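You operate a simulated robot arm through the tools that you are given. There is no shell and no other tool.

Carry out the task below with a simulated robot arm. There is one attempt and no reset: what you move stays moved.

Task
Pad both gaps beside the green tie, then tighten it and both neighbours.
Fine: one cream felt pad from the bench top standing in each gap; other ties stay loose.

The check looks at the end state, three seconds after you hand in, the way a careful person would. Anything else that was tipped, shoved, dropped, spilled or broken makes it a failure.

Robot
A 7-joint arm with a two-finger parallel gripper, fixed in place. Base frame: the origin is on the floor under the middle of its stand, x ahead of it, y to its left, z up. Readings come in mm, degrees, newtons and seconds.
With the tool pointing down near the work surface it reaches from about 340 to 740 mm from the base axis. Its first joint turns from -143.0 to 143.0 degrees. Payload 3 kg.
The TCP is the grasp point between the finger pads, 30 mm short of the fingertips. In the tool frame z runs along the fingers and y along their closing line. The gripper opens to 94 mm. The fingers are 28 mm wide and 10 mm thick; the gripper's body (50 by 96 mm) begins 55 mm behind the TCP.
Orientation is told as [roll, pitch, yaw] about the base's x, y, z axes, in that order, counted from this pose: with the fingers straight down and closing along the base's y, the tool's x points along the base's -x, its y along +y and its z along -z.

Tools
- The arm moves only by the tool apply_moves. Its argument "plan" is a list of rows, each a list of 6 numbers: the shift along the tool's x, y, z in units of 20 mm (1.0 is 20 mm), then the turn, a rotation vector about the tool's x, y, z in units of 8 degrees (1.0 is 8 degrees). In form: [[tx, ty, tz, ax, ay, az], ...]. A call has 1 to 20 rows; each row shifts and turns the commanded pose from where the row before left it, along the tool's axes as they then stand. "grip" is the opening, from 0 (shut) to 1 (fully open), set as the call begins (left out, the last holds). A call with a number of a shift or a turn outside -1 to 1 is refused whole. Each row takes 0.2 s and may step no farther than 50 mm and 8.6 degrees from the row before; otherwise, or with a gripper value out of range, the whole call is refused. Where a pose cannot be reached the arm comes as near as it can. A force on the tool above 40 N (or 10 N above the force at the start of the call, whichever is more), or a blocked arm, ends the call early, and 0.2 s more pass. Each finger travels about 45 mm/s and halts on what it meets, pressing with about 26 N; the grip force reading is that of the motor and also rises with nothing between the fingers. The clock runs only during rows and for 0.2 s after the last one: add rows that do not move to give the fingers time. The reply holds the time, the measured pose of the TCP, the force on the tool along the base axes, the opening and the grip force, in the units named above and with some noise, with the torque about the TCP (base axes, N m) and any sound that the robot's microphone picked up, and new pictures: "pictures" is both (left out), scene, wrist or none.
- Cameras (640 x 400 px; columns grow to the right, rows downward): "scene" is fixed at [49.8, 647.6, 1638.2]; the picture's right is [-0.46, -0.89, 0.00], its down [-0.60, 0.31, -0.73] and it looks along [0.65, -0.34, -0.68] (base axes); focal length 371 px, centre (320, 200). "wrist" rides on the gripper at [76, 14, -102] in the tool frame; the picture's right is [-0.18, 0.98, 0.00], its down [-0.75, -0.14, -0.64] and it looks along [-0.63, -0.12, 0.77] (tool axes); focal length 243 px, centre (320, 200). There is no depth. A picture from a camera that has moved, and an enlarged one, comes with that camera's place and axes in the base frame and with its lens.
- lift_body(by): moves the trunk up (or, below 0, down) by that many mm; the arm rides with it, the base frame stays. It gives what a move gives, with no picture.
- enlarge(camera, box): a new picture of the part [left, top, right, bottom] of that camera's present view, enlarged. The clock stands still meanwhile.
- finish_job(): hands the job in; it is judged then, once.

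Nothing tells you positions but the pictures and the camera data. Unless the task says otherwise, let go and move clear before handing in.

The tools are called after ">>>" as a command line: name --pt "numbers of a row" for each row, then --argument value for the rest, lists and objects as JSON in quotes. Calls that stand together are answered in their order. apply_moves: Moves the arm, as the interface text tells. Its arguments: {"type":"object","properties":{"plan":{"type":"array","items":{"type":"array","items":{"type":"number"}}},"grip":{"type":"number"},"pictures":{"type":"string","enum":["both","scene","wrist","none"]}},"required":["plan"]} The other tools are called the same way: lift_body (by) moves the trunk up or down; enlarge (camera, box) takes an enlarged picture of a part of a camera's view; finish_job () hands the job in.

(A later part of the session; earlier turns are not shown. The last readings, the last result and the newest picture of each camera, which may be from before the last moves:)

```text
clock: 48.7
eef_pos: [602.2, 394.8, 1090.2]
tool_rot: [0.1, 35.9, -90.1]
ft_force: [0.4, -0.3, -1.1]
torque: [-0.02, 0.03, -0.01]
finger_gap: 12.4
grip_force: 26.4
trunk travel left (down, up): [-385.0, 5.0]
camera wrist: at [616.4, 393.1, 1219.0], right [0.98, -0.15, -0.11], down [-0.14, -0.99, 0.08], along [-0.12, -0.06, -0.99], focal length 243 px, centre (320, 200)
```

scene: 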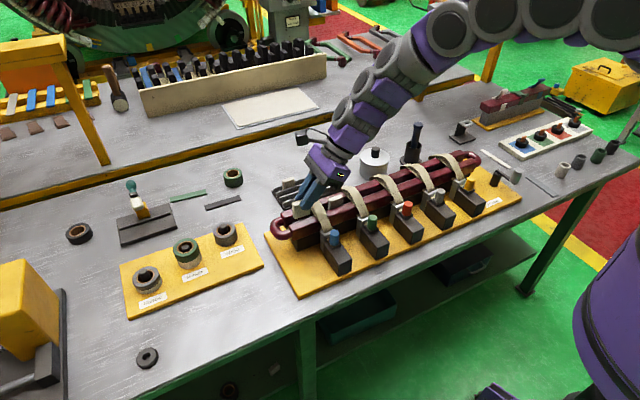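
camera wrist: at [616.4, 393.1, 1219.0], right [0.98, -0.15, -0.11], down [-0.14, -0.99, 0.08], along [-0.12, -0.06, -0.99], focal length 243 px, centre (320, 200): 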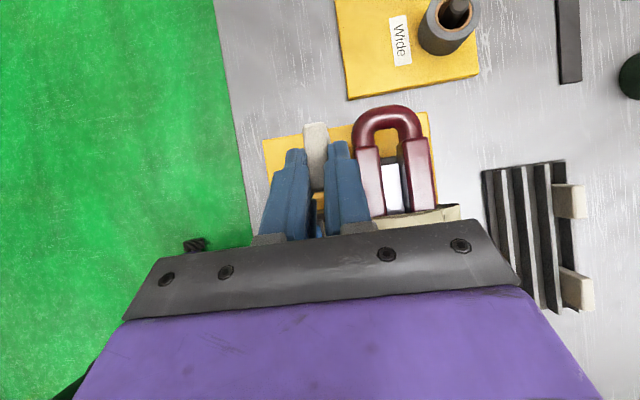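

>>> apply_moves --pt "-0.805 0.264 -0.583 0 0 0" --pt "-0.805 0.264 -0.583 0 0 0" --pt "-0.805 0.264 -0.583 0 0 0" --pt "-0.805 0.264 -0.583 0 0 0" --pt "-0.805 0.264 -0.583 0 0 0" --pt "-0.805 0.264 -0.583 0 0 0" --pt "-0.805 0.264 -0.583 0 0 0" --pt "-0.805 0.264 -0.583 0 0 0" --pt "-0.805 0.264 -0.583 0 0 0" --pt "-0.805 0.264 -0.583 0 0 0" --pt "-0.805 0.264 -0.583 0 0 0" --pt "-0.805 0.264 -0.583 0 0 0"

>>> enlarge --camera "wrist" --box '[220, 60, 420, 185]'

>>> enlarge --camera "scene" --box '[320, 140, 440, 215]'

```text
clock: 51.3
eef_pos: [663.1, 152.8, 1089.9]
tool_rot: [-0.1, 36.0, -90.1]
ft_force: [0.3, 0.1, 0.4]
torque: [-0.03, -0.02, 0.02]
finger_gap: 12.5
grip_force: 26.1
trunk travel left (down, up): [-385.0, 5.0]
camera wrist: at [677.8, 153.9, 1218.1], right [0.98, -0.15, -0.11], down [-0.14, -0.99, 0.08], along [-0.12, -0.06, -0.99], focal length 243 px, centre (320, 200)
```

scene: 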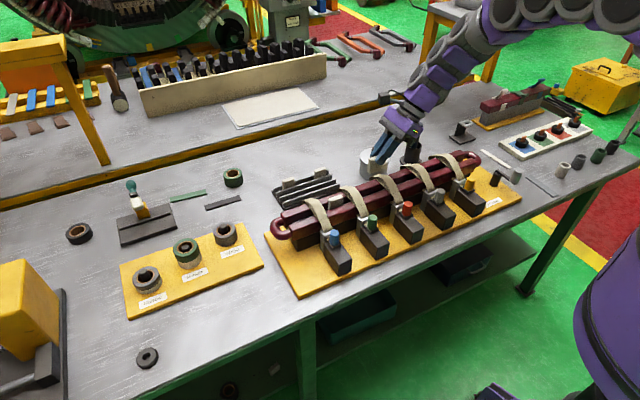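
wrist: 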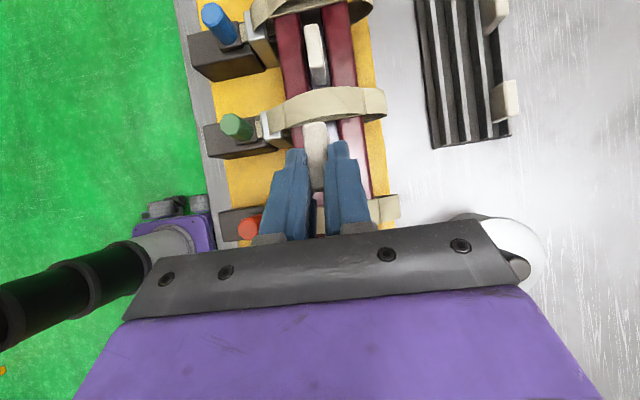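

```text
3.20 times, centred on (320, 122) of wrist
camera zoom: at [677.8, 153.9, 1218.1], right [0.98, -0.15, -0.11], down [-0.14, -0.99, 0.08], along [-0.12, -0.06, -0.99], focal length 776 px, centre (320, 448)
```

zoom: 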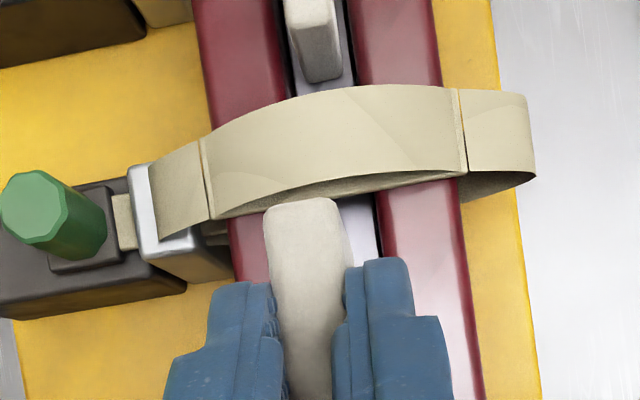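

```text
5.33 times, centred on (380, 178) of scene
camera zoom: at [49.8, 647.6, 1638.2], right [-0.46, -0.89, 0.0], down [-0.6, 0.31, -0.73], along [0.65, -0.34, -0.68], focal length 1981 px, centre (0, 320)
```

zoom: 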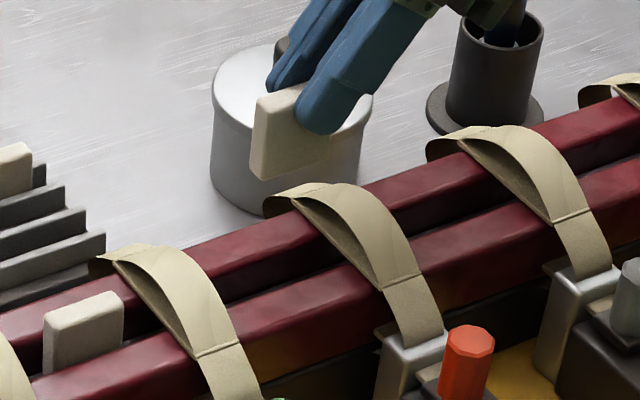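

Small correction to centre on the span at y≈173.8, then lower with the trunk.

>>> apply_moves --pt "0.158 0.075 0.114 0 0 0" --pictures "none"

>>> lift_body --by -65

>>> enlarge --camera "wrist" --box '[220, 60, 420, 185]'

>>> enlarge --camera "scene" --box '[340, 160, 420, 210]'

```text
clock: 51.7
eef_pos: [663.6, 159.6, 1089.2]
tool_rot: [-0.1, 36.0, -90.2]
ft_force: [-1.0, 0.5, 0.3]
torque: [0.02, 0.01, 0.02]
finger_gap: 12.2
grip_force: 26.3
trunk travel left (down, up): [-385.0, 5.0]
```

```text
clock: 52.8
eef_pos: [663.3, 158.8, 1024.5]
tool_rot: [0.0, 36.0, -90.0]
ft_force: [0.5, 0.2, -0.2]
torque: [-0.02, -0.01, 0.02]
finger_gap: 12.2
grip_force: 26.1
trunk travel left (down, up): [-320.0, 70.0]
```

```text
3.20 times, centred on (320, 122) of wrist
camera zoom: at [679.4, 159.3, 1153.5], right [0.98, -0.15, -0.11], down [-0.14, -0.99, 0.08], along [-0.12, -0.06, -0.99], focal length 776 px, centre (320, 448)
```

zoom: 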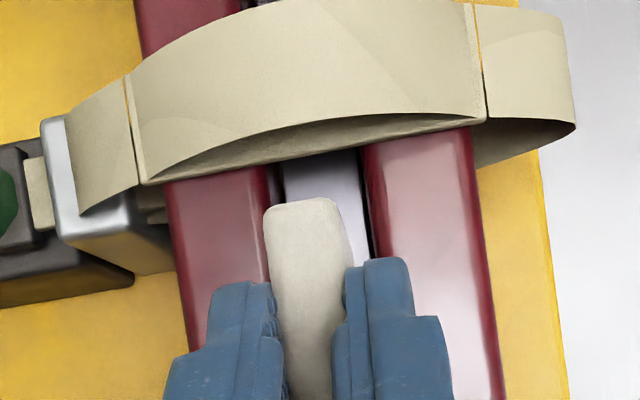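

```text
8.00 times, centred on (380, 185) of scene
camera zoom: at [49.8, 647.6, 1638.2], right [-0.46, -0.89, 0.0], down [-0.6, 0.31, -0.73], along [0.65, -0.34, -0.68], focal length 2971 px, centre (-160, 320)
```

zoom: 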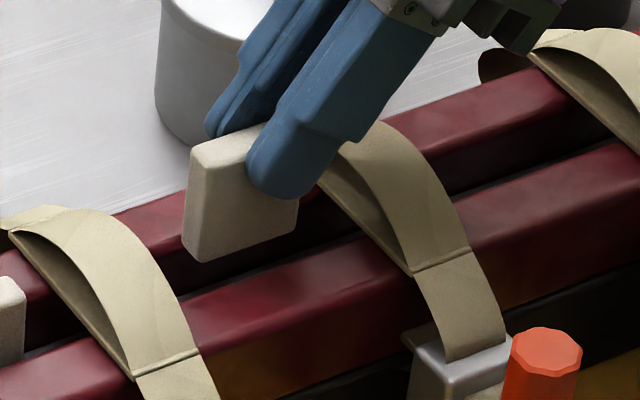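

>>> apply_moves --pt "-0.1466 0 0.2025 0 0 0" --pt "-0.1466 0 0.2025 0 0 0" --pt "-0.1466 0 0.2025 0 0 0" --pt "-0.1466 0 0.2025 0 0 0" --pictures "none"

>>> enlarge --camera "wrist" --box '[260, 70, 380, 145]'

>>> enlarge --camera "scene" --box '[350, 170, 410, 208]'

```text
clock: 53.8
eef_pos: [664.9, 159.1, 1003.8]
tool_rot: [0.0, 36.0, -90.1]
ft_force: [0.0, 0.1, -0.8]
torque: [0.02, 0.01, 0.0]
finger_gap: 12.2
grip_force: 26.1
trunk travel left (down, up): [-320.0, 70.0]
```

```text
5.33 times, centred on (320, 108) of wrist
camera zoom: at [679.2, 159.6, 1132.6], right [0.98, -0.15, -0.11], down [-0.14, -0.99, 0.08], along [-0.12, -0.06, -0.99], focal length 1294 px, centre (320, 693)
```

zoom: 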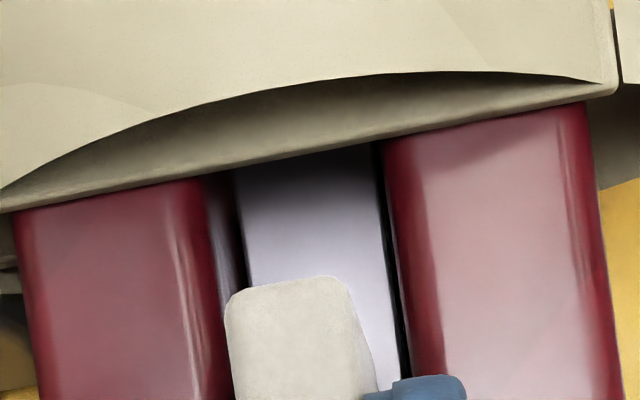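

```text
10.53 times, centred on (380, 189) of scene
camera zoom: at [49.8, 647.6, 1638.2], right [-0.46, -0.89, 0.0], down [-0.6, 0.31, -0.73], along [0.65, -0.34, -0.68], focal length 3910 px, centre (-312, 316)
```

zoom: 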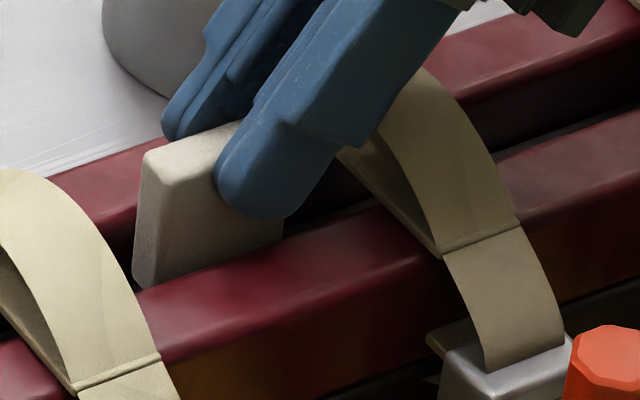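

>>> apply_moves --pt "-0.0586 0 0.081 0 0 0" --pt "-0.0586 0 0.081 0 0 0" --pt "-0.0586 0 0.081 0 0 0" --pt "0 0 0 0 0 0" --pictures "none"

>>> apply_moves --pt "-0.0586 0 0.081 0 0 0" --pt "0 0 0 0 0 0" --pictures "none"

```text
clock: 54.8
eef_pos: [666.3, 157.7, 998.2]
tool_rot: [0.0, 36.0, -90.0]
ft_force: [0.1, 0.1, 0.4]
torque: [-0.01, 0.02, 0.01]
finger_gap: 12.2
grip_force: 26.3
trunk travel left (down, up): [-320.0, 70.0]
```

```text
clock: 55.4
eef_pos: [665.3, 159.5, 997.3]
tool_rot: [0.1, 36.0, -90.0]
ft_force: [-2.5, 1.3, 11.4]
torque: [0.11, 0.18, 0.03]
finger_gap: 12.3
grip_force: 25.7
trunk travel left (down, up): [-320.0, 70.0]
```

>>> enlarge --camera "wrist" --box '[260, 80, 380, 155]'

>>> enlarge --camera "scene" --box '[358, 178, 398, 203]'

```text
5.33 times, centred on (320, 118) of wrist
camera zoom: at [679.4, 159.2, 1126.3], right [0.98, -0.15, -0.11], down [-0.14, -0.99, 0.08], along [-0.12, -0.06, -0.99], focal length 1294 px, centre (320, 640)
```

zoom: 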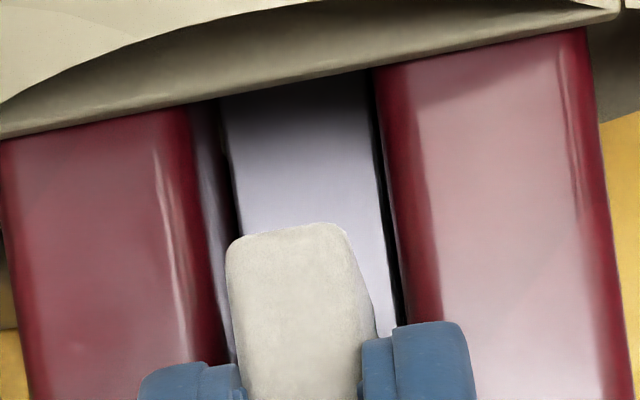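

```text
16.00 times, centred on (378, 190) of scene
camera zoom: at [49.8, 647.6, 1638.2], right [-0.46, -0.89, 0.0], down [-0.6, 0.31, -0.73], along [0.65, -0.34, -0.68], focal length 5943 px, centre (-608, 352)
```

zoom: 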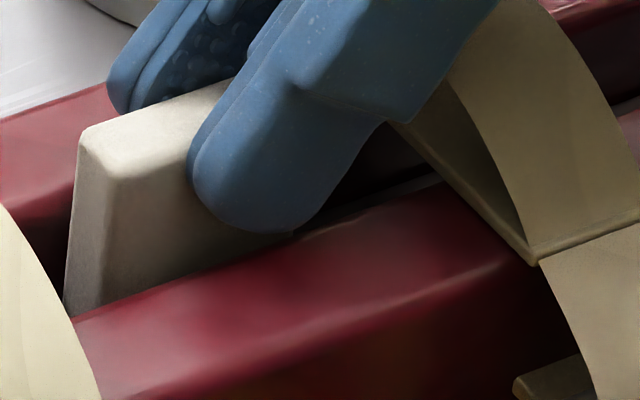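

The fingertip corner seems to rest on the front bar, with the pad just above the ledge. I'll back off 1 mm and open, so the pad settles about 2 mm.

>>> apply_moves --pt "0.03 0 -0.04 0 0 0" --pt "0 0 0 0 0 0" --pictures "none"

>>> apply_moves --pt "0 0 0 0 0 0" --pt "0 0 0 0 0 0" --pt "0 0 0 0 0 0" --pt "0 0 0 0 0 0" --grip 0.36

>>> enlarge --camera "wrist" --box '[220, 80, 420, 205]'

>>> enlarge --camera "scene" --box '[350, 170, 410, 208]'

```text
clock: 56.0
eef_pos: [664.8, 158.6, 997.5]
tool_rot: [0.0, 35.9, -89.9]
ft_force: [-1.0, 1.8, 5.1]
torque: [0.05, 0.0, -0.01]
finger_gap: 12.2
grip_force: 26.3
trunk travel left (down, up): [-320.0, 70.0]
```

```text
clock: 57.0
eef_pos: [664.8, 159.0, 997.6]
tool_rot: [0.0, 36.0, -90.1]
ft_force: [0.7, 1.5, 4.4]
torque: [0.0, 0.02, -0.01]
finger_gap: 15.4
grip_force: 0.1
trunk travel left (down, up): [-320.0, 70.0]
camera wrist: at [679.7, 159.3, 1126.4], right [0.98, -0.15, -0.11], down [-0.14, -0.99, 0.08], along [-0.12, -0.06, -0.99], focal length 243 px, centre (320, 200)
```

scene: 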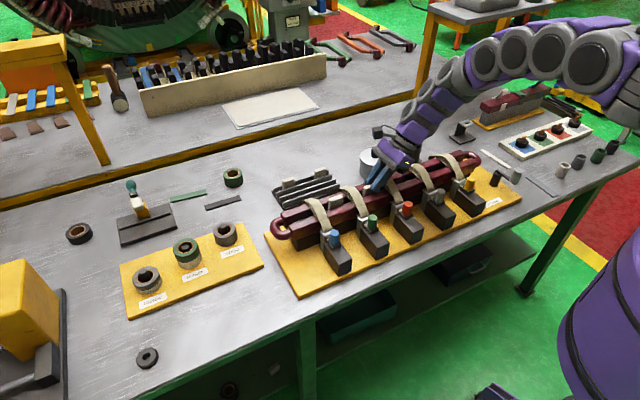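
wrist: 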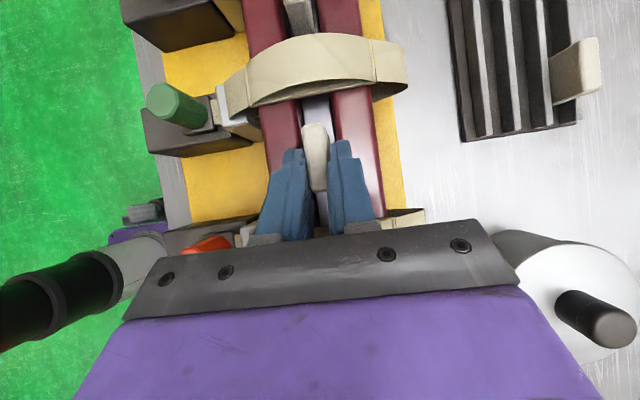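

```text
3.20 times, centred on (320, 142) of wrist
camera zoom: at [679.7, 159.3, 1126.4], right [0.98, -0.15, -0.11], down [-0.14, -0.99, 0.08], along [-0.12, -0.06, -0.99], focal length 776 px, centre (320, 384)
```

zoom: 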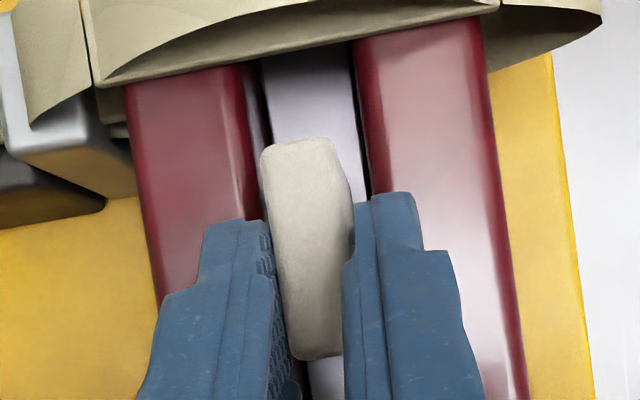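

```text
10.53 times, centred on (380, 189) of scene
camera zoom: at [49.8, 647.6, 1638.2], right [-0.46, -0.89, 0.0], down [-0.6, 0.31, -0.73], along [0.65, -0.34, -0.68], focal length 3910 px, centre (-312, 316)
```

zoom: 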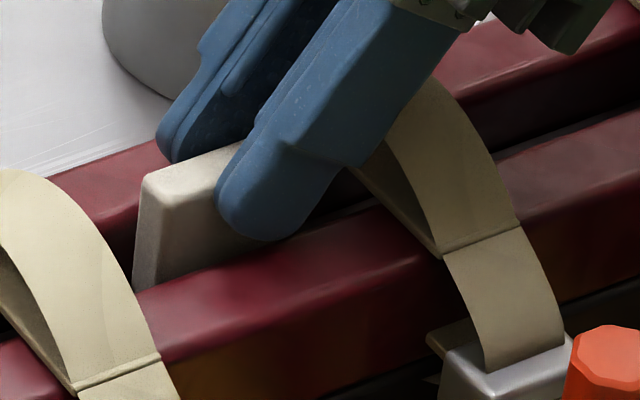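

The fingertips are slightly caught against the rounded bar edges, so the opening stopped at 15 mm. The pad is already free, so I'll rise a few millimetres to let the fingers open.

>>> apply_moves --pt "0.0293 0 -0.0405 0 0 0" --pt "0.0293 0 -0.0405 0 0 0" --pt "0.0293 0 -0.0405 0 0 0" --pt "0 0 0 0 0 0" --pt "0.0293 0 -0.0405 0 0 0" --pt "0.0293 0 -0.0405 0 0 0" --pt "0 0 0 0 0 0"

>>> enlarge --camera "wrist" --box '[220, 80, 420, 205]'

>>> enlarge --camera "scene" --box '[350, 170, 410, 208]'

```text
clock: 58.6
eef_pos: [665.6, 158.6, 1002.8]
tool_rot: [-0.1, 36.0, -90.0]
ft_force: [0.7, 0.4, 0.5]
torque: [-0.01, -0.01, 0.0]
finger_gap: 33.8
grip_force: 0.2
trunk travel left (down, up): [-320.0, 70.0]
camera wrist: at [679.6, 159.3, 1131.9], right [0.98, -0.15, -0.11], down [-0.14, -0.99, 0.08], along [-0.12, -0.06, -0.99], focal length 243 px, centre (320, 200)
```

scene: 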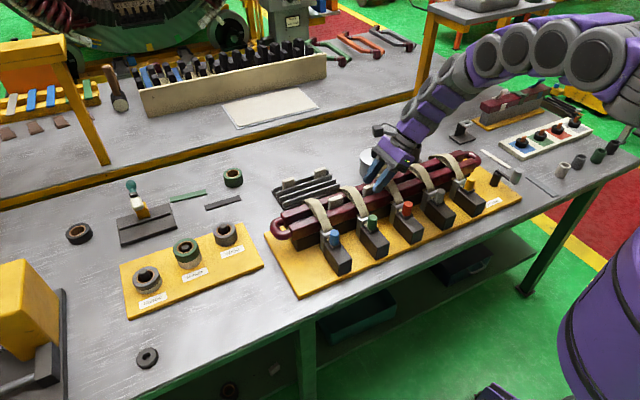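
wrist: 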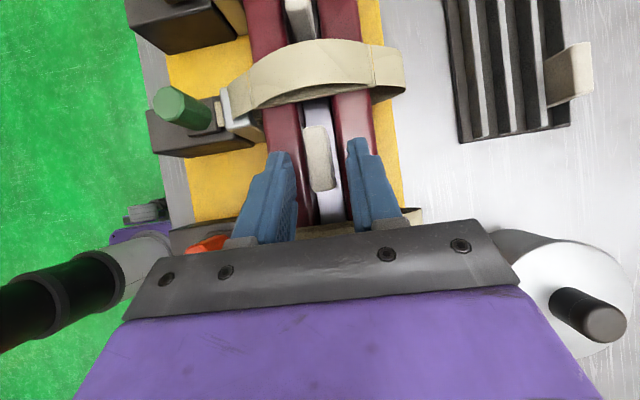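

```text
3.20 times, centred on (320, 142) of wrist
camera zoom: at [679.6, 159.3, 1131.9], right [0.98, -0.15, -0.11], down [-0.14, -0.99, 0.08], along [-0.12, -0.06, -0.99], focal length 776 px, centre (320, 384)
```

zoom: 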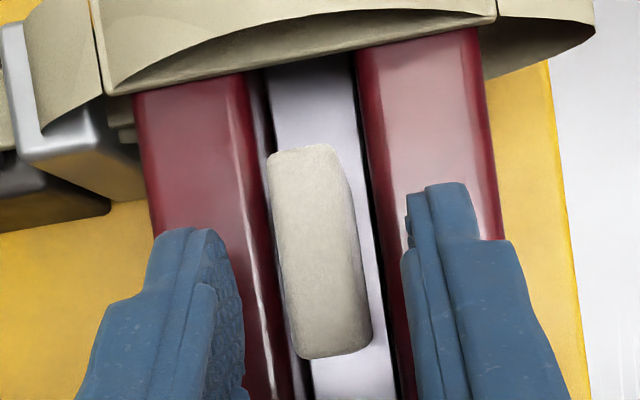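

```text
10.53 times, centred on (380, 189) of scene
camera zoom: at [49.8, 647.6, 1638.2], right [-0.46, -0.89, 0.0], down [-0.6, 0.31, -0.73], along [0.65, -0.34, -0.68], focal length 3910 px, centre (-312, 316)
```

zoom: 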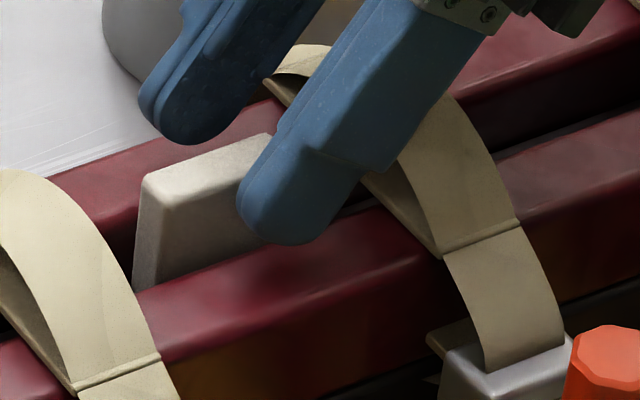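

Pad 2 is released and standing in the green–red gap. I'll rise clear, straighten the tool and return to yaw 0.

>>> lift_body --by 68

>>> apply_moves --pt "0 0 0 0 -1 0" --pt "0 0 0 0 -1 0" --pt "0 0 0 0 -1 0" --pt "0 0 0 0 -1 0" --pt "0 0 0 0 -0.5 0"

>>> enlarge --camera "scene" --box '[290, 160, 450, 260]'

```text
clock: 59.6
eef_pos: [665.2, 158.3, 1069.6]
tool_rot: [0.0, 36.0, -90.1]
ft_force: [0.3, -0.6, 0.0]
torque: [-0.02, 0.01, 0.0]
finger_gap: 33.7
grip_force: 0.0
trunk travel left (down, up): [-388.0, 2.0]
```

```text
clock: 60.8
eef_pos: [666.3, 158.4, 1070.5]
tool_rot: [0.1, -0.1, -90.1]
ft_force: [-0.2, 0.0, 0.7]
torque: [-0.01, -0.01, -0.01]
finger_gap: 33.9
grip_force: 0.0
trunk travel left (down, up): [-388.0, 2.0]
camera wrist: at [680.1, 235.1, 1174.2], right [0.98, -0.19, 0.0], down [-0.14, -0.75, 0.64], along [-0.12, -0.63, -0.77], focal length 243 px, centre (320, 200)
```

scene: 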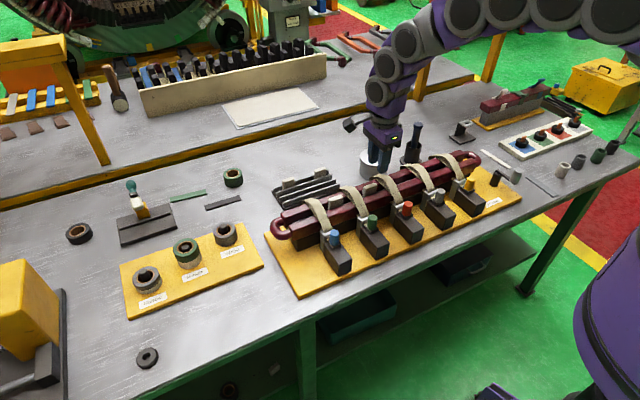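
wrist: 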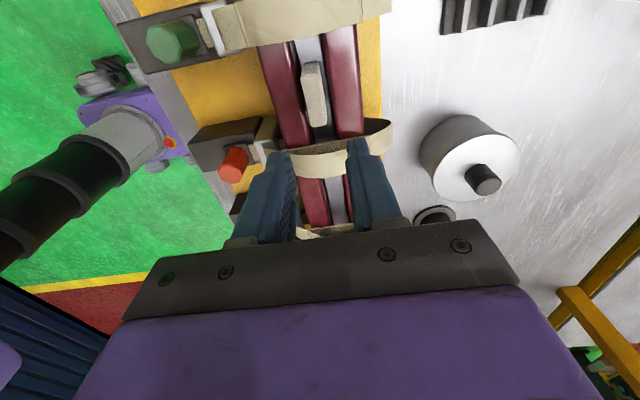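

```text
4.00 times, centred on (370, 210) of scene
camera zoom: at [49.8, 647.6, 1638.2], right [-0.46, -0.89, 0.0], down [-0.6, 0.31, -0.73], along [0.65, -0.34, -0.68], focal length 1486 px, centre (120, 160)
```

zoom: 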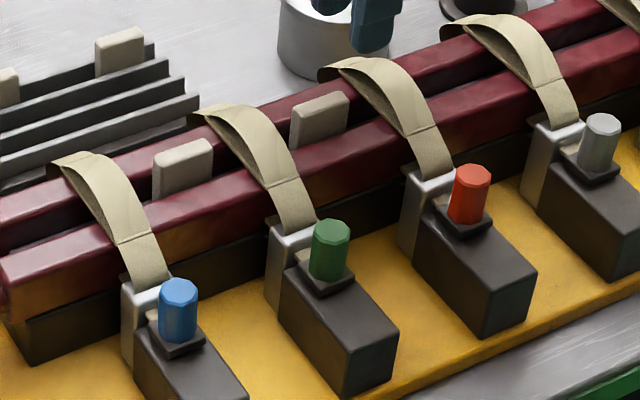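

Both pads are standing in their gaps. Now I'll move over the green knob with yaw back at 0.

>>> apply_moves --pt "0.73 -1 0 0 0 0" --pt "0.73 -1 0 0 0 0" --pt "0.73 -1 0 0 0 0" --pt "0.73 -1 0 0 0 0" --pt "0.73 -1 0 0 0 0" --pt "0 0 0 0 0 -1" --pt "0 0 0 0 0 -1" --pt "0 0 0 0 0 -1" --pt "0 0 0 0 0 -1" --pt "0 0 0 0 0 -1" --pt "0 0 0 0 0 -1" --pt "0 0 0 0 0 -1" --pt "0 0 0 0 0 -1" --pt "0 0 0 0 0 -1" --pt "0 0 0 0 0 -1" --pt "0 0 0 0 0 -1" --pt "0 0 0 0 0 -0.26" --grip 0.65

>>> enlarge --camera "wrist" --box '[220, 60, 420, 185]'

```text
clock: 64.4
eef_pos: [563.7, 232.2, 1070.3]
tool_rot: [0.0, 0.0, 0.2]
ft_force: [0.1, -0.1, 0.2]
torque: [0.0, -0.01, 0.01]
finger_gap: 61.0
grip_force: 0.0
trunk travel left (down, up): [-388.0, 2.0]
camera wrist: at [488.9, 245.2, 1174.0], right [0.18, 0.98, 0.0], down [0.75, -0.14, 0.64], along [0.63, -0.12, -0.77], focal length 243 px, centre (320, 200)
```

scene: 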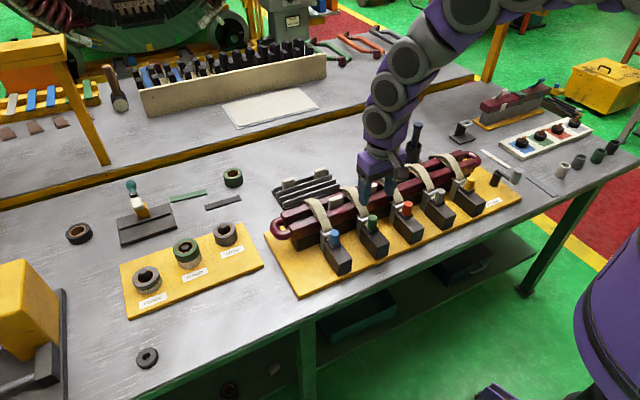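
wrist: 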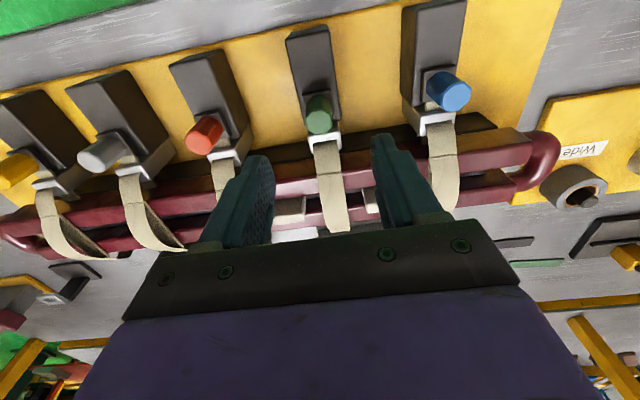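

```text
3.20 times, centred on (320, 122) of wrist
camera zoom: at [488.9, 245.2, 1174.0], right [0.18, 0.98, 0.0], down [0.75, -0.14, 0.64], along [0.63, -0.12, -0.77], focal length 776 px, centre (320, 448)
```

zoom: 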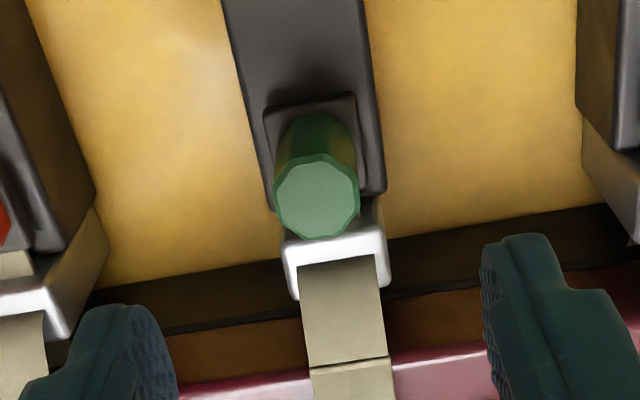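

Knob top centre triangulates to (567, 230, 975), about 22 mm across. I'll lower to just above it and check.

>>> apply_moves --pt "0 -0.045 0 0 0 0" --pictures "none"

>>> lift_body --by -58

>>> enlarge --camera "wrist" --box '[220, 80, 420, 205]'

>>> enlarge --camera "scene" --box '[330, 190, 410, 240]'

```text
clock: 64.8
eef_pos: [565.5, 230.3, 1071.6]
tool_rot: [0.0, 0.0, 0.1]
ft_force: [0.1, 0.5, 0.4]
torque: [-0.01, -0.01, 0.01]
finger_gap: 61.0
grip_force: 0.1
trunk travel left (down, up): [-388.0, 2.0]
```

```text
clock: 65.8
eef_pos: [564.8, 230.4, 1014.5]
tool_rot: [0.0, 0.0, 0.0]
ft_force: [0.2, 0.3, 0.2]
torque: [0.04, -0.01, -0.01]
finger_gap: 61.3
grip_force: 0.0
trunk travel left (down, up): [-330.0, 60.0]
```

```text
3.20 times, centred on (320, 142) of wrist
camera zoom: at [488.7, 244.5, 1116.6], right [0.18, 0.98, 0.0], down [0.75, -0.14, 0.64], along [0.63, -0.12, -0.77], focal length 776 px, centre (320, 384)
```

zoom: 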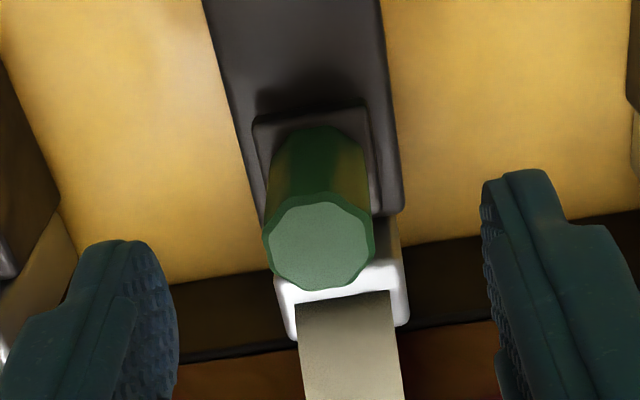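

```text
8.00 times, centred on (370, 215) of scene
camera zoom: at [49.8, 647.6, 1638.2], right [-0.46, -0.89, 0.0], down [-0.6, 0.31, -0.73], along [0.65, -0.34, -0.68], focal length 2971 px, centre (-80, 80)
```

zoom: 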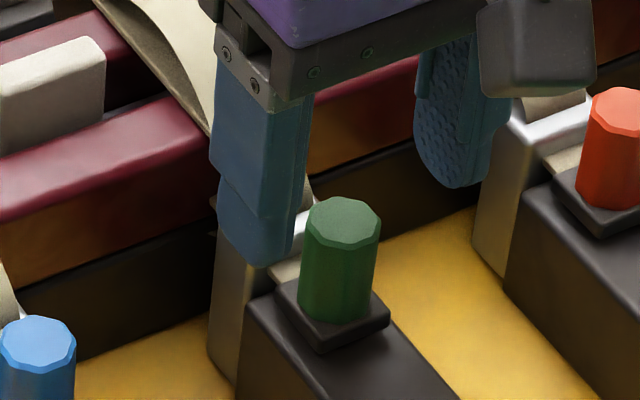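

>>> apply_moves --pt "0 0 0.63 0 0 0" --pt "0 0 0.63 0 0 0" --pt "0 0 0.63 0 0 0"

>>> enlarge --camera "wrist" --box '[220, 100, 420, 225]'

>>> enlarge --camera "scene" --box '[330, 190, 410, 240]'

```text
clock: 66.6
eef_pos: [564.6, 229.3, 973.7]
tool_rot: [0.0, 0.1, 0.1]
ft_force: [-0.1, -0.4, -1.0]
torque: [0.02, 0.02, -0.02]
finger_gap: 61.0
grip_force: 0.1
trunk travel left (down, up): [-330.0, 60.0]
camera wrist: at [489.1, 244.1, 1078.1], right [0.18, 0.98, 0.0], down [0.76, -0.14, 0.64], along [0.63, -0.12, -0.77], focal length 243 px, centre (320, 200)
```

scene: 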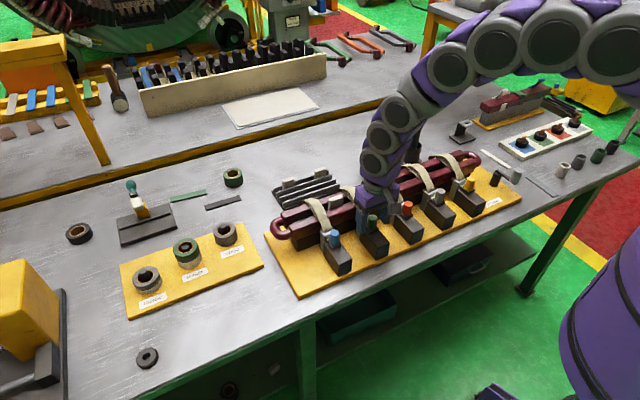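
wrist: 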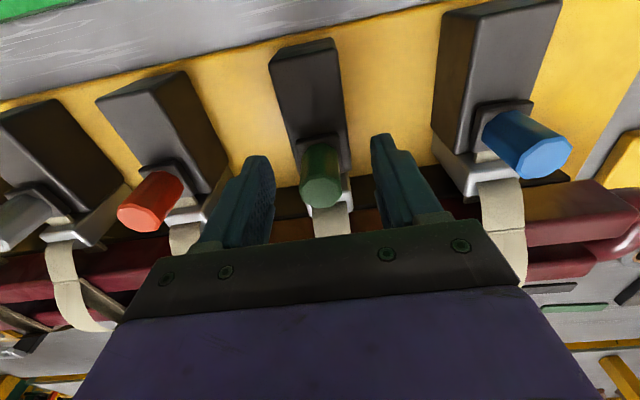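

```text
3.20 times, centred on (320, 162) of wrist
camera zoom: at [489.1, 244.1, 1078.1], right [0.18, 0.98, 0.0], down [0.76, -0.14, 0.64], along [0.63, -0.12, -0.77], focal length 776 px, centre (320, 320)
```

zoom: 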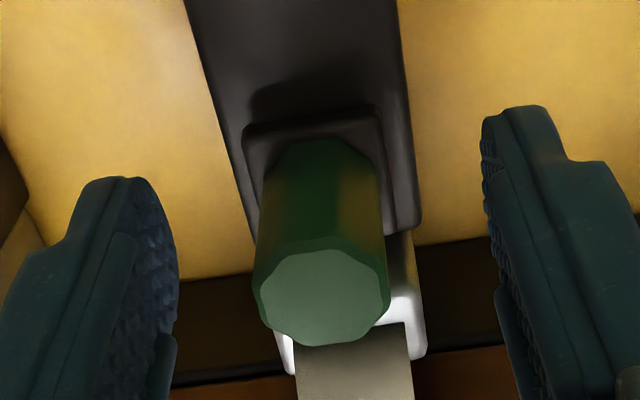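

```text
8.00 times, centred on (370, 215) of scene
camera zoom: at [49.8, 647.6, 1638.2], right [-0.46, -0.89, 0.0], down [-0.6, 0.31, -0.73], along [0.65, -0.34, -0.68], focal length 2971 px, centre (-80, 80)
```

zoom: 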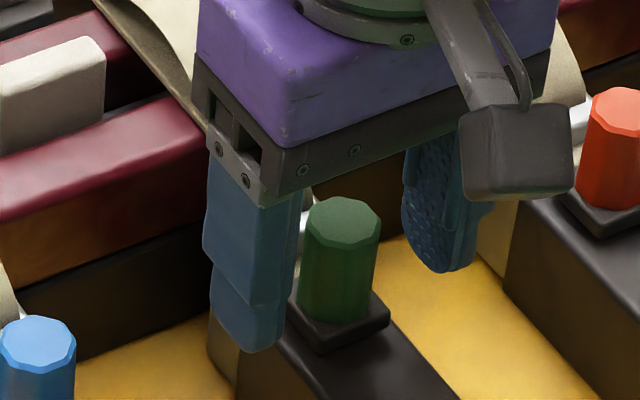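

The fingers straddle the green knob with clearance. I'll close on it.

>>> apply_moves --pt "0 0 0 0 0 0" --pt "0 0 0 0 0 0" --pt "0 0 0 0 0 0" --pt "0 0 0 0 0 0" --grip 0.0

>>> enlarge --camera "scene" --box '[330, 190, 410, 240]'

```text
clock: 67.6
eef_pos: [564.9, 230.2, 974.5]
tool_rot: [0.0, 0.1, 0.1]
ft_force: [0.4, -3.7, -3.9]
torque: [0.54, -0.09, -0.01]
finger_gap: 23.7
grip_force: 45.4
trunk travel left (down, up): [-330.0, 60.0]
camera wrist: at [489.3, 243.7, 1078.5], right [0.18, 0.98, 0.0], down [0.75, -0.14, 0.64], along [0.63, -0.12, -0.77], focal length 243 px, centre (320, 200)
```

scene: 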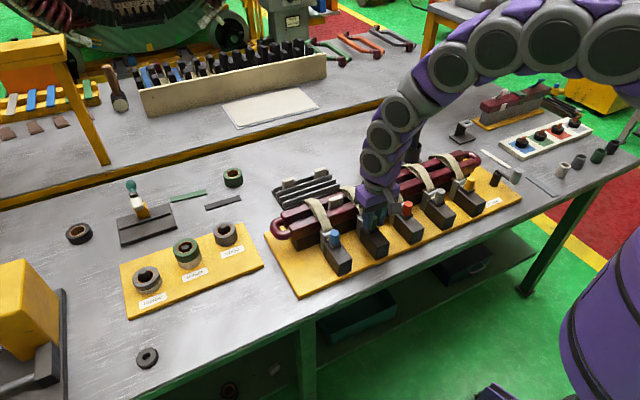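
wrist: 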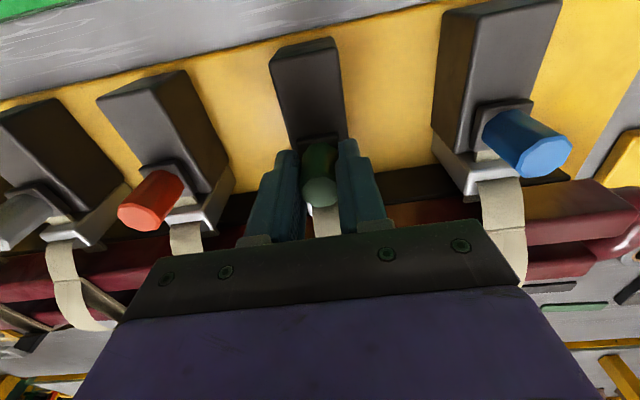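

```text
8.00 times, centred on (370, 215) of scene
camera zoom: at [49.8, 647.6, 1638.2], right [-0.46, -0.89, 0.0], down [-0.6, 0.31, -0.73], along [0.65, -0.34, -0.68], focal length 2971 px, centre (-80, 80)
```

zoom: 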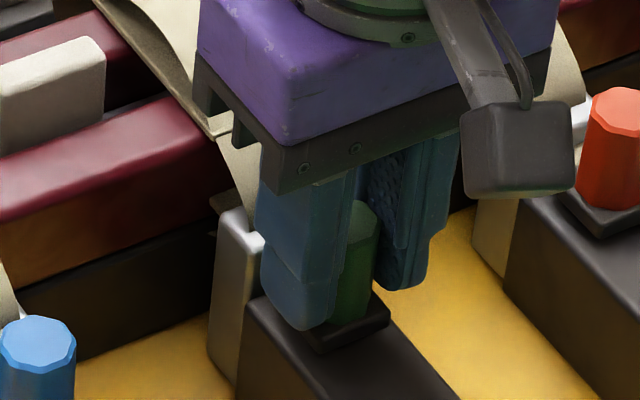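

Knob gripped at 23.7 mm. I'll pull gently toward the robot (-x) in small steps to see whether the carriage slides.

>>> apply_moves --pt "0.1 0 0 0 0 0" --pt "0.1 0 0 0 0 0" --pt "0 0 0 0 0 0"

>>> enlarge --camera "scene" --box '[330, 190, 410, 240]'

```text
clock: 68.4
eef_pos: [561.9, 229.6, 975.3]
tool_rot: [0.1, 0.0, 0.0]
ft_force: [5.5, -7.9, -3.6]
torque: [0.37, -0.52, -0.06]
finger_gap: 23.8
grip_force: 45.3
trunk travel left (down, up): [-330.0, 60.0]
camera wrist: at [485.3, 243.6, 1078.4], right [0.18, 0.98, 0.0], down [0.75, -0.14, 0.64], along [0.63, -0.12, -0.77], focal length 243 px, centre (320, 200)
```

scene: 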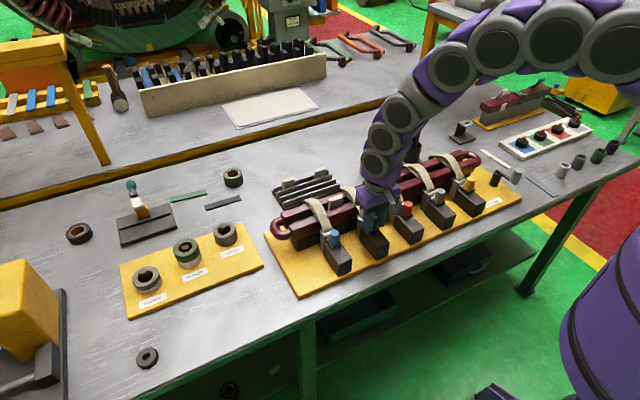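
wrist: 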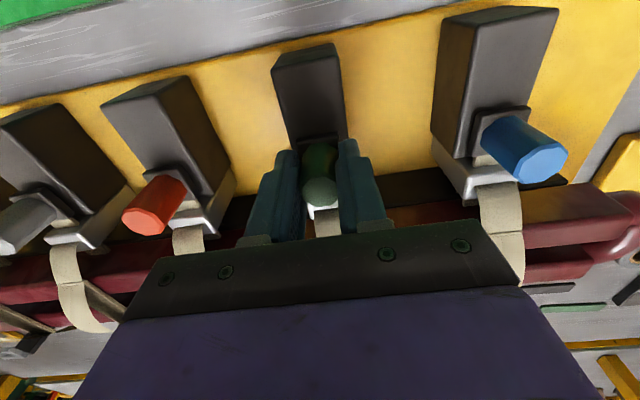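

```text
8.00 times, centred on (370, 215) of scene
camera zoom: at [49.8, 647.6, 1638.2], right [-0.46, -0.89, 0.0], down [-0.6, 0.31, -0.73], along [0.65, -0.34, -0.68], focal length 2971 px, centre (-80, 80)
```

zoom: 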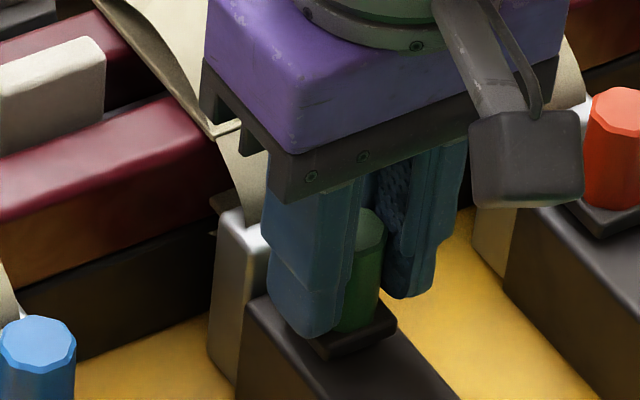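

The carriage slides with the pull at about 5 N. I'll continue pulling in small steps.

>>> apply_moves --pt "0.15 0 0 0 0 0" --pt "0.15 0 0 0 0 0" --pt "0 0 0 0 0 0" --pictures "none"

>>> apply_moves --pt "0.15 0 0 0 0 0" --pt "0.15 0 0 0 0 0" --pt "0 0 0 0 0 0"

>>> enlarge --camera "scene" --box '[310, 170, 430, 245]'

```text
clock: 69.2
eef_pos: [555.8, 229.1, 974.3]
tool_rot: [0.1, 0.0, 0.0]
ft_force: [4.6, -9.6, -7.1]
torque: [-0.5, -0.3, -0.06]
finger_gap: 23.5
grip_force: 44.9
trunk travel left (down, up): [-330.0, 60.0]
```

```text
clock: 70.0
eef_pos: [548.3, 230.3, 974.8]
tool_rot: [0.1, 0.0, 0.0]
ft_force: [5.2, -9.5, -4.1]
torque: [-0.48, -0.2, -0.18]
finger_gap: 23.8
grip_force: 45.0
trunk travel left (down, up): [-330.0, 60.0]
camera wrist: at [473.1, 243.5, 1078.4], right [0.18, 0.98, 0.0], down [0.75, -0.14, 0.64], along [0.63, -0.12, -0.77], focal length 243 px, centre (320, 200)
```

scene: 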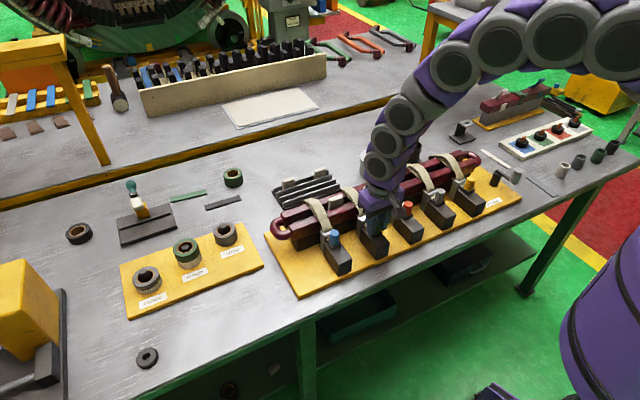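
wrist: 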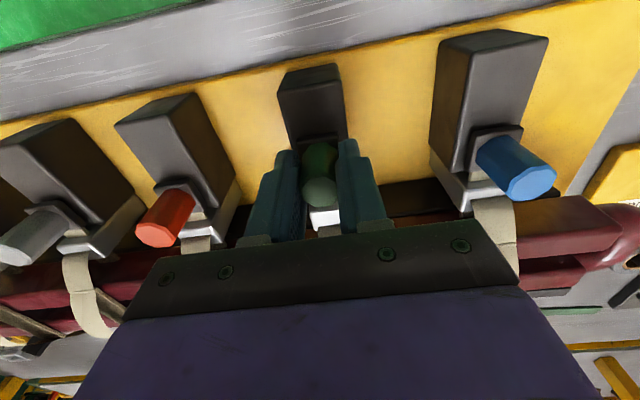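

```text
5.33 times, centred on (370, 208) of scene
camera zoom: at [49.8, 647.6, 1638.2], right [-0.46, -0.89, 0.0], down [-0.6, 0.31, -0.73], along [0.65, -0.34, -0.68], focal length 1981 px, centre (53, 160)
```

zoom: 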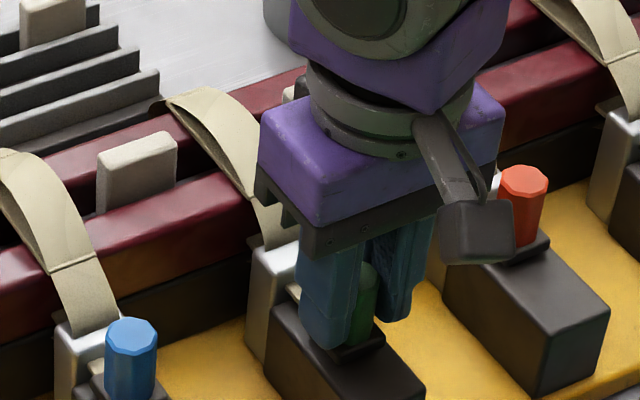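

>>> apply_moves --pt "0.15 -0.03 0 0 0 0" --pt "0.15 0 0 0 0 0" --pt "0 0 0 0 0 0" --pictures "none"

>>> apply_moves --pt "0.1 0 0 0 0 0" --pt "0.1 0 0 0 0 0" --pt "0 0 0 0 0 0"

>>> enlarge --camera "scene" --box '[310, 170, 430, 245]'

```text
clock: 70.8
eef_pos: [542.7, 230.8, 975.8]
tool_rot: [-0.1, 0.1, 0.1]
ft_force: [5.7, -5.6, -9.0]
torque: [0.49, -0.36, -0.02]
finger_gap: 23.6
grip_force: 45.0
trunk travel left (down, up): [-330.0, 60.0]
```

```text
clock: 71.6
eef_pos: [539.2, 229.7, 975.4]
tool_rot: [0.0, 0.1, 0.1]
ft_force: [5.3, -4.1, -12.1]
torque: [0.66, 0.29, 0.07]
finger_gap: 23.9
grip_force: 45.3
trunk travel left (down, up): [-330.0, 60.0]
camera wrist: at [463.0, 243.7, 1078.5], right [0.18, 0.98, 0.0], down [0.75, -0.14, 0.64], along [0.63, -0.12, -0.77], focal length 243 px, centre (320, 200)
```

scene: 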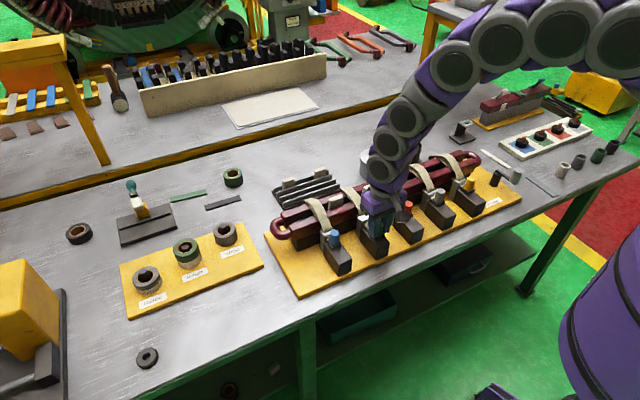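
wrist: 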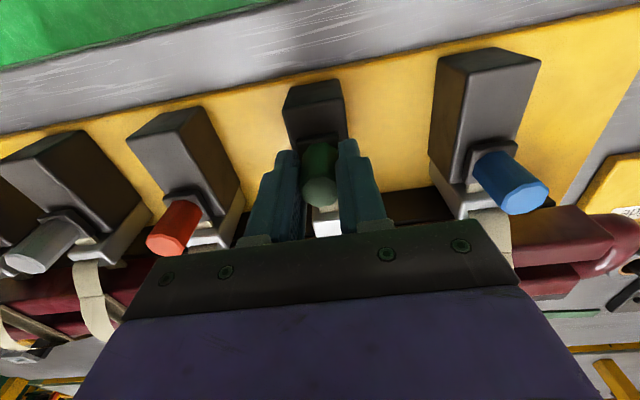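

```text
5.33 times, centred on (370, 208) of scene
camera zoom: at [49.8, 647.6, 1638.2], right [-0.46, -0.89, 0.0], down [-0.6, 0.31, -0.73], along [0.65, -0.34, -0.68], focal length 1981 px, centre (53, 160)
```

zoom: 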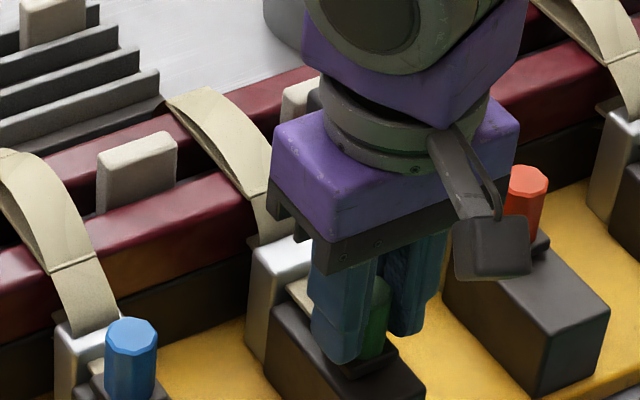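

>>> apply_moves --pt "0.1 0 0.03 0 0 0" --pt "0.1 0 0 0 0 0" --pt "0 0 0 0 0 0" --pictures "none"

>>> apply_moves --pt "0.1 0 0 0 0 0" --pt "0.1 0 0 0 0 0" --pt "0 0 0 0 0 0" --pictures "none"

>>> enlarge --camera "scene" --box '[310, 170, 430, 245]'

```text
clock: 72.4
eef_pos: [535.6, 229.6, 974.5]
tool_rot: [0.0, 0.0, 0.1]
ft_force: [4.8, -2.2, -4.2]
torque: [0.47, 0.4, 0.01]
finger_gap: 23.5
grip_force: 45.0
trunk travel left (down, up): [-330.0, 60.0]
```

```text
clock: 73.2
eef_pos: [530.7, 229.6, 974.1]
tool_rot: [0.0, -0.1, 0.0]
ft_force: [6.1, -1.2, 4.6]
torque: [-0.53, -0.24, -0.16]
finger_gap: 23.8
grip_force: 44.6
trunk travel left (down, up): [-330.0, 60.0]
```

```text
5.33 times, centred on (370, 208) of scene
camera zoom: at [49.8, 647.6, 1638.2], right [-0.46, -0.89, 0.0], down [-0.6, 0.31, -0.73], along [0.65, -0.34, -0.68], focal length 1981 px, centre (53, 160)
```

zoom: 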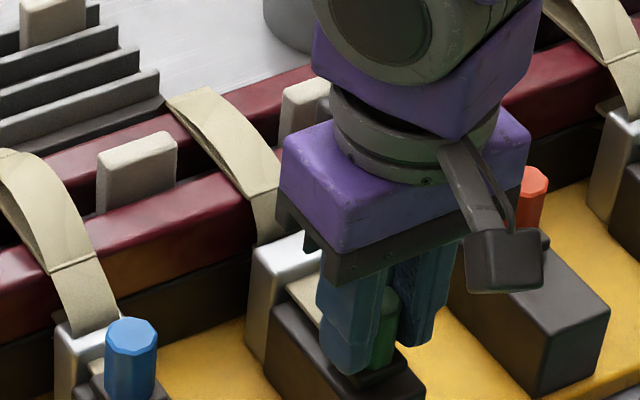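

>>> apply_moves --pt "0.1 0 0 0 0 0" --pt "0 0 0 0 0 0" --pictures "none"

>>> apply_moves --pt "0.1 0 0 0 0 0" --pt "0 0 0 0 0 0" --pictures "none"

>>> enlarge --camera "scene" --box '[310, 170, 430, 245]'

```text
clock: 73.8
eef_pos: [529.5, 230.0, 974.9]
tool_rot: [0.0, -0.1, 0.1]
ft_force: [5.8, -0.3, 12.0]
torque: [-0.43, -0.24, -0.06]
finger_gap: 23.7
grip_force: 44.6
trunk travel left (down, up): [-330.0, 60.0]
```

```text
clock: 74.4
eef_pos: [526.1, 230.1, 974.6]
tool_rot: [0.0, -0.1, 0.0]
ft_force: [6.1, 0.9, 15.9]
torque: [-0.36, -0.47, 0.02]
finger_gap: 23.4
grip_force: 45.1
trunk travel left (down, up): [-330.0, 60.0]
```

```text
5.33 times, centred on (370, 208) of scene
camera zoom: at [49.8, 647.6, 1638.2], right [-0.46, -0.89, 0.0], down [-0.6, 0.31, -0.73], along [0.65, -0.34, -0.68], focal length 1981 px, centre (53, 160)
```

zoom: 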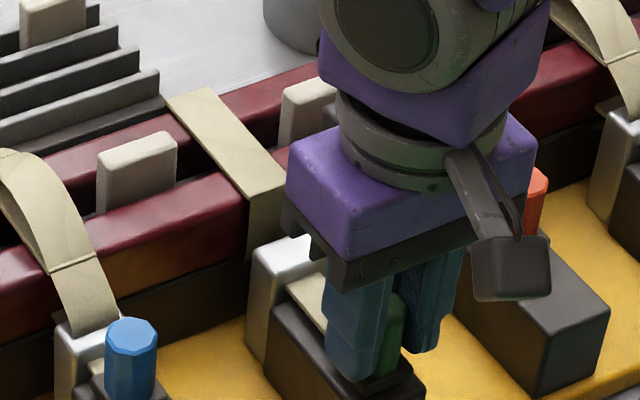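

The green strap is now flat across the bars. I'll relieve the vertical load and keep stepping until the pull force rises.

>>> apply_moves --pt "0.05 0 -0.03 0 0 0" --pt "0.05 0 0 0 0 0" --pt "0 0 0 0 0 0" --pictures "none"

>>> apply_moves --pt "0.1 0 0 0 0 0" --pt "0 0 0 0 0 0" --pictures "none"

```text
clock: 75.2
eef_pos: [524.7, 229.4, 975.1]
tool_rot: [0.0, -0.1, 0.0]
ft_force: [7.1, 2.3, 11.7]
torque: [0.53, -0.7, 0.09]
finger_gap: 23.8
grip_force: 44.8
trunk travel left (down, up): [-330.0, 60.0]
```

```text
clock: 75.8
eef_pos: [520.7, 230.0, 974.6]
tool_rot: [0.0, 0.0, 0.0]
ft_force: [4.8, 3.2, 9.1]
torque: [0.63, -0.84, -0.21]
finger_gap: 23.6
grip_force: 45.1
trunk travel left (down, up): [-330.0, 60.0]
```

>>> enlarge --camera "scene" --box '[330, 190, 410, 240]'

>>> enlarge --camera "wrist" --box '[240, 70, 400, 240]'

```text
8.00 times, centred on (370, 215) of scene
camera zoom: at [49.8, 647.6, 1638.2], right [-0.46, -0.89, 0.0], down [-0.6, 0.31, -0.73], along [0.65, -0.34, -0.68], focal length 2971 px, centre (-80, 80)
```

zoom: 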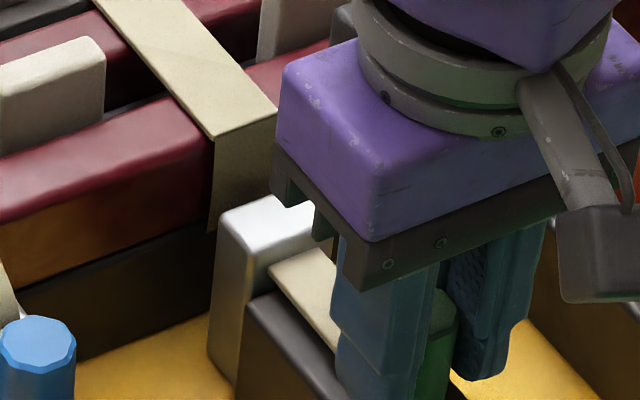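

```text
2.35 times, centred on (320, 155) of wrist
camera zoom: at [446.3, 243.7, 1078.4], right [0.18, 0.98, 0.0], down [0.75, -0.14, 0.64], along [0.63, -0.12, -0.77], focal length 571 px, centre (320, 306)
```

zoom: 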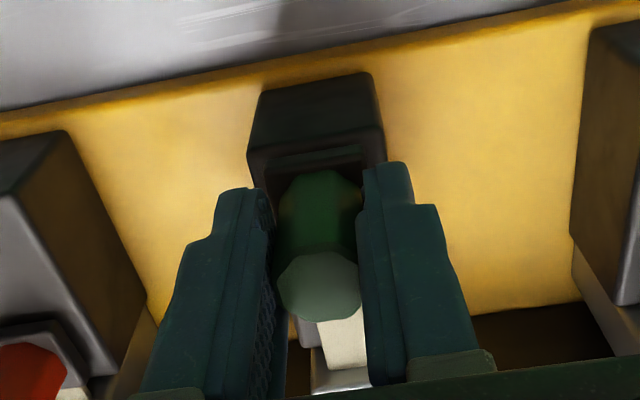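

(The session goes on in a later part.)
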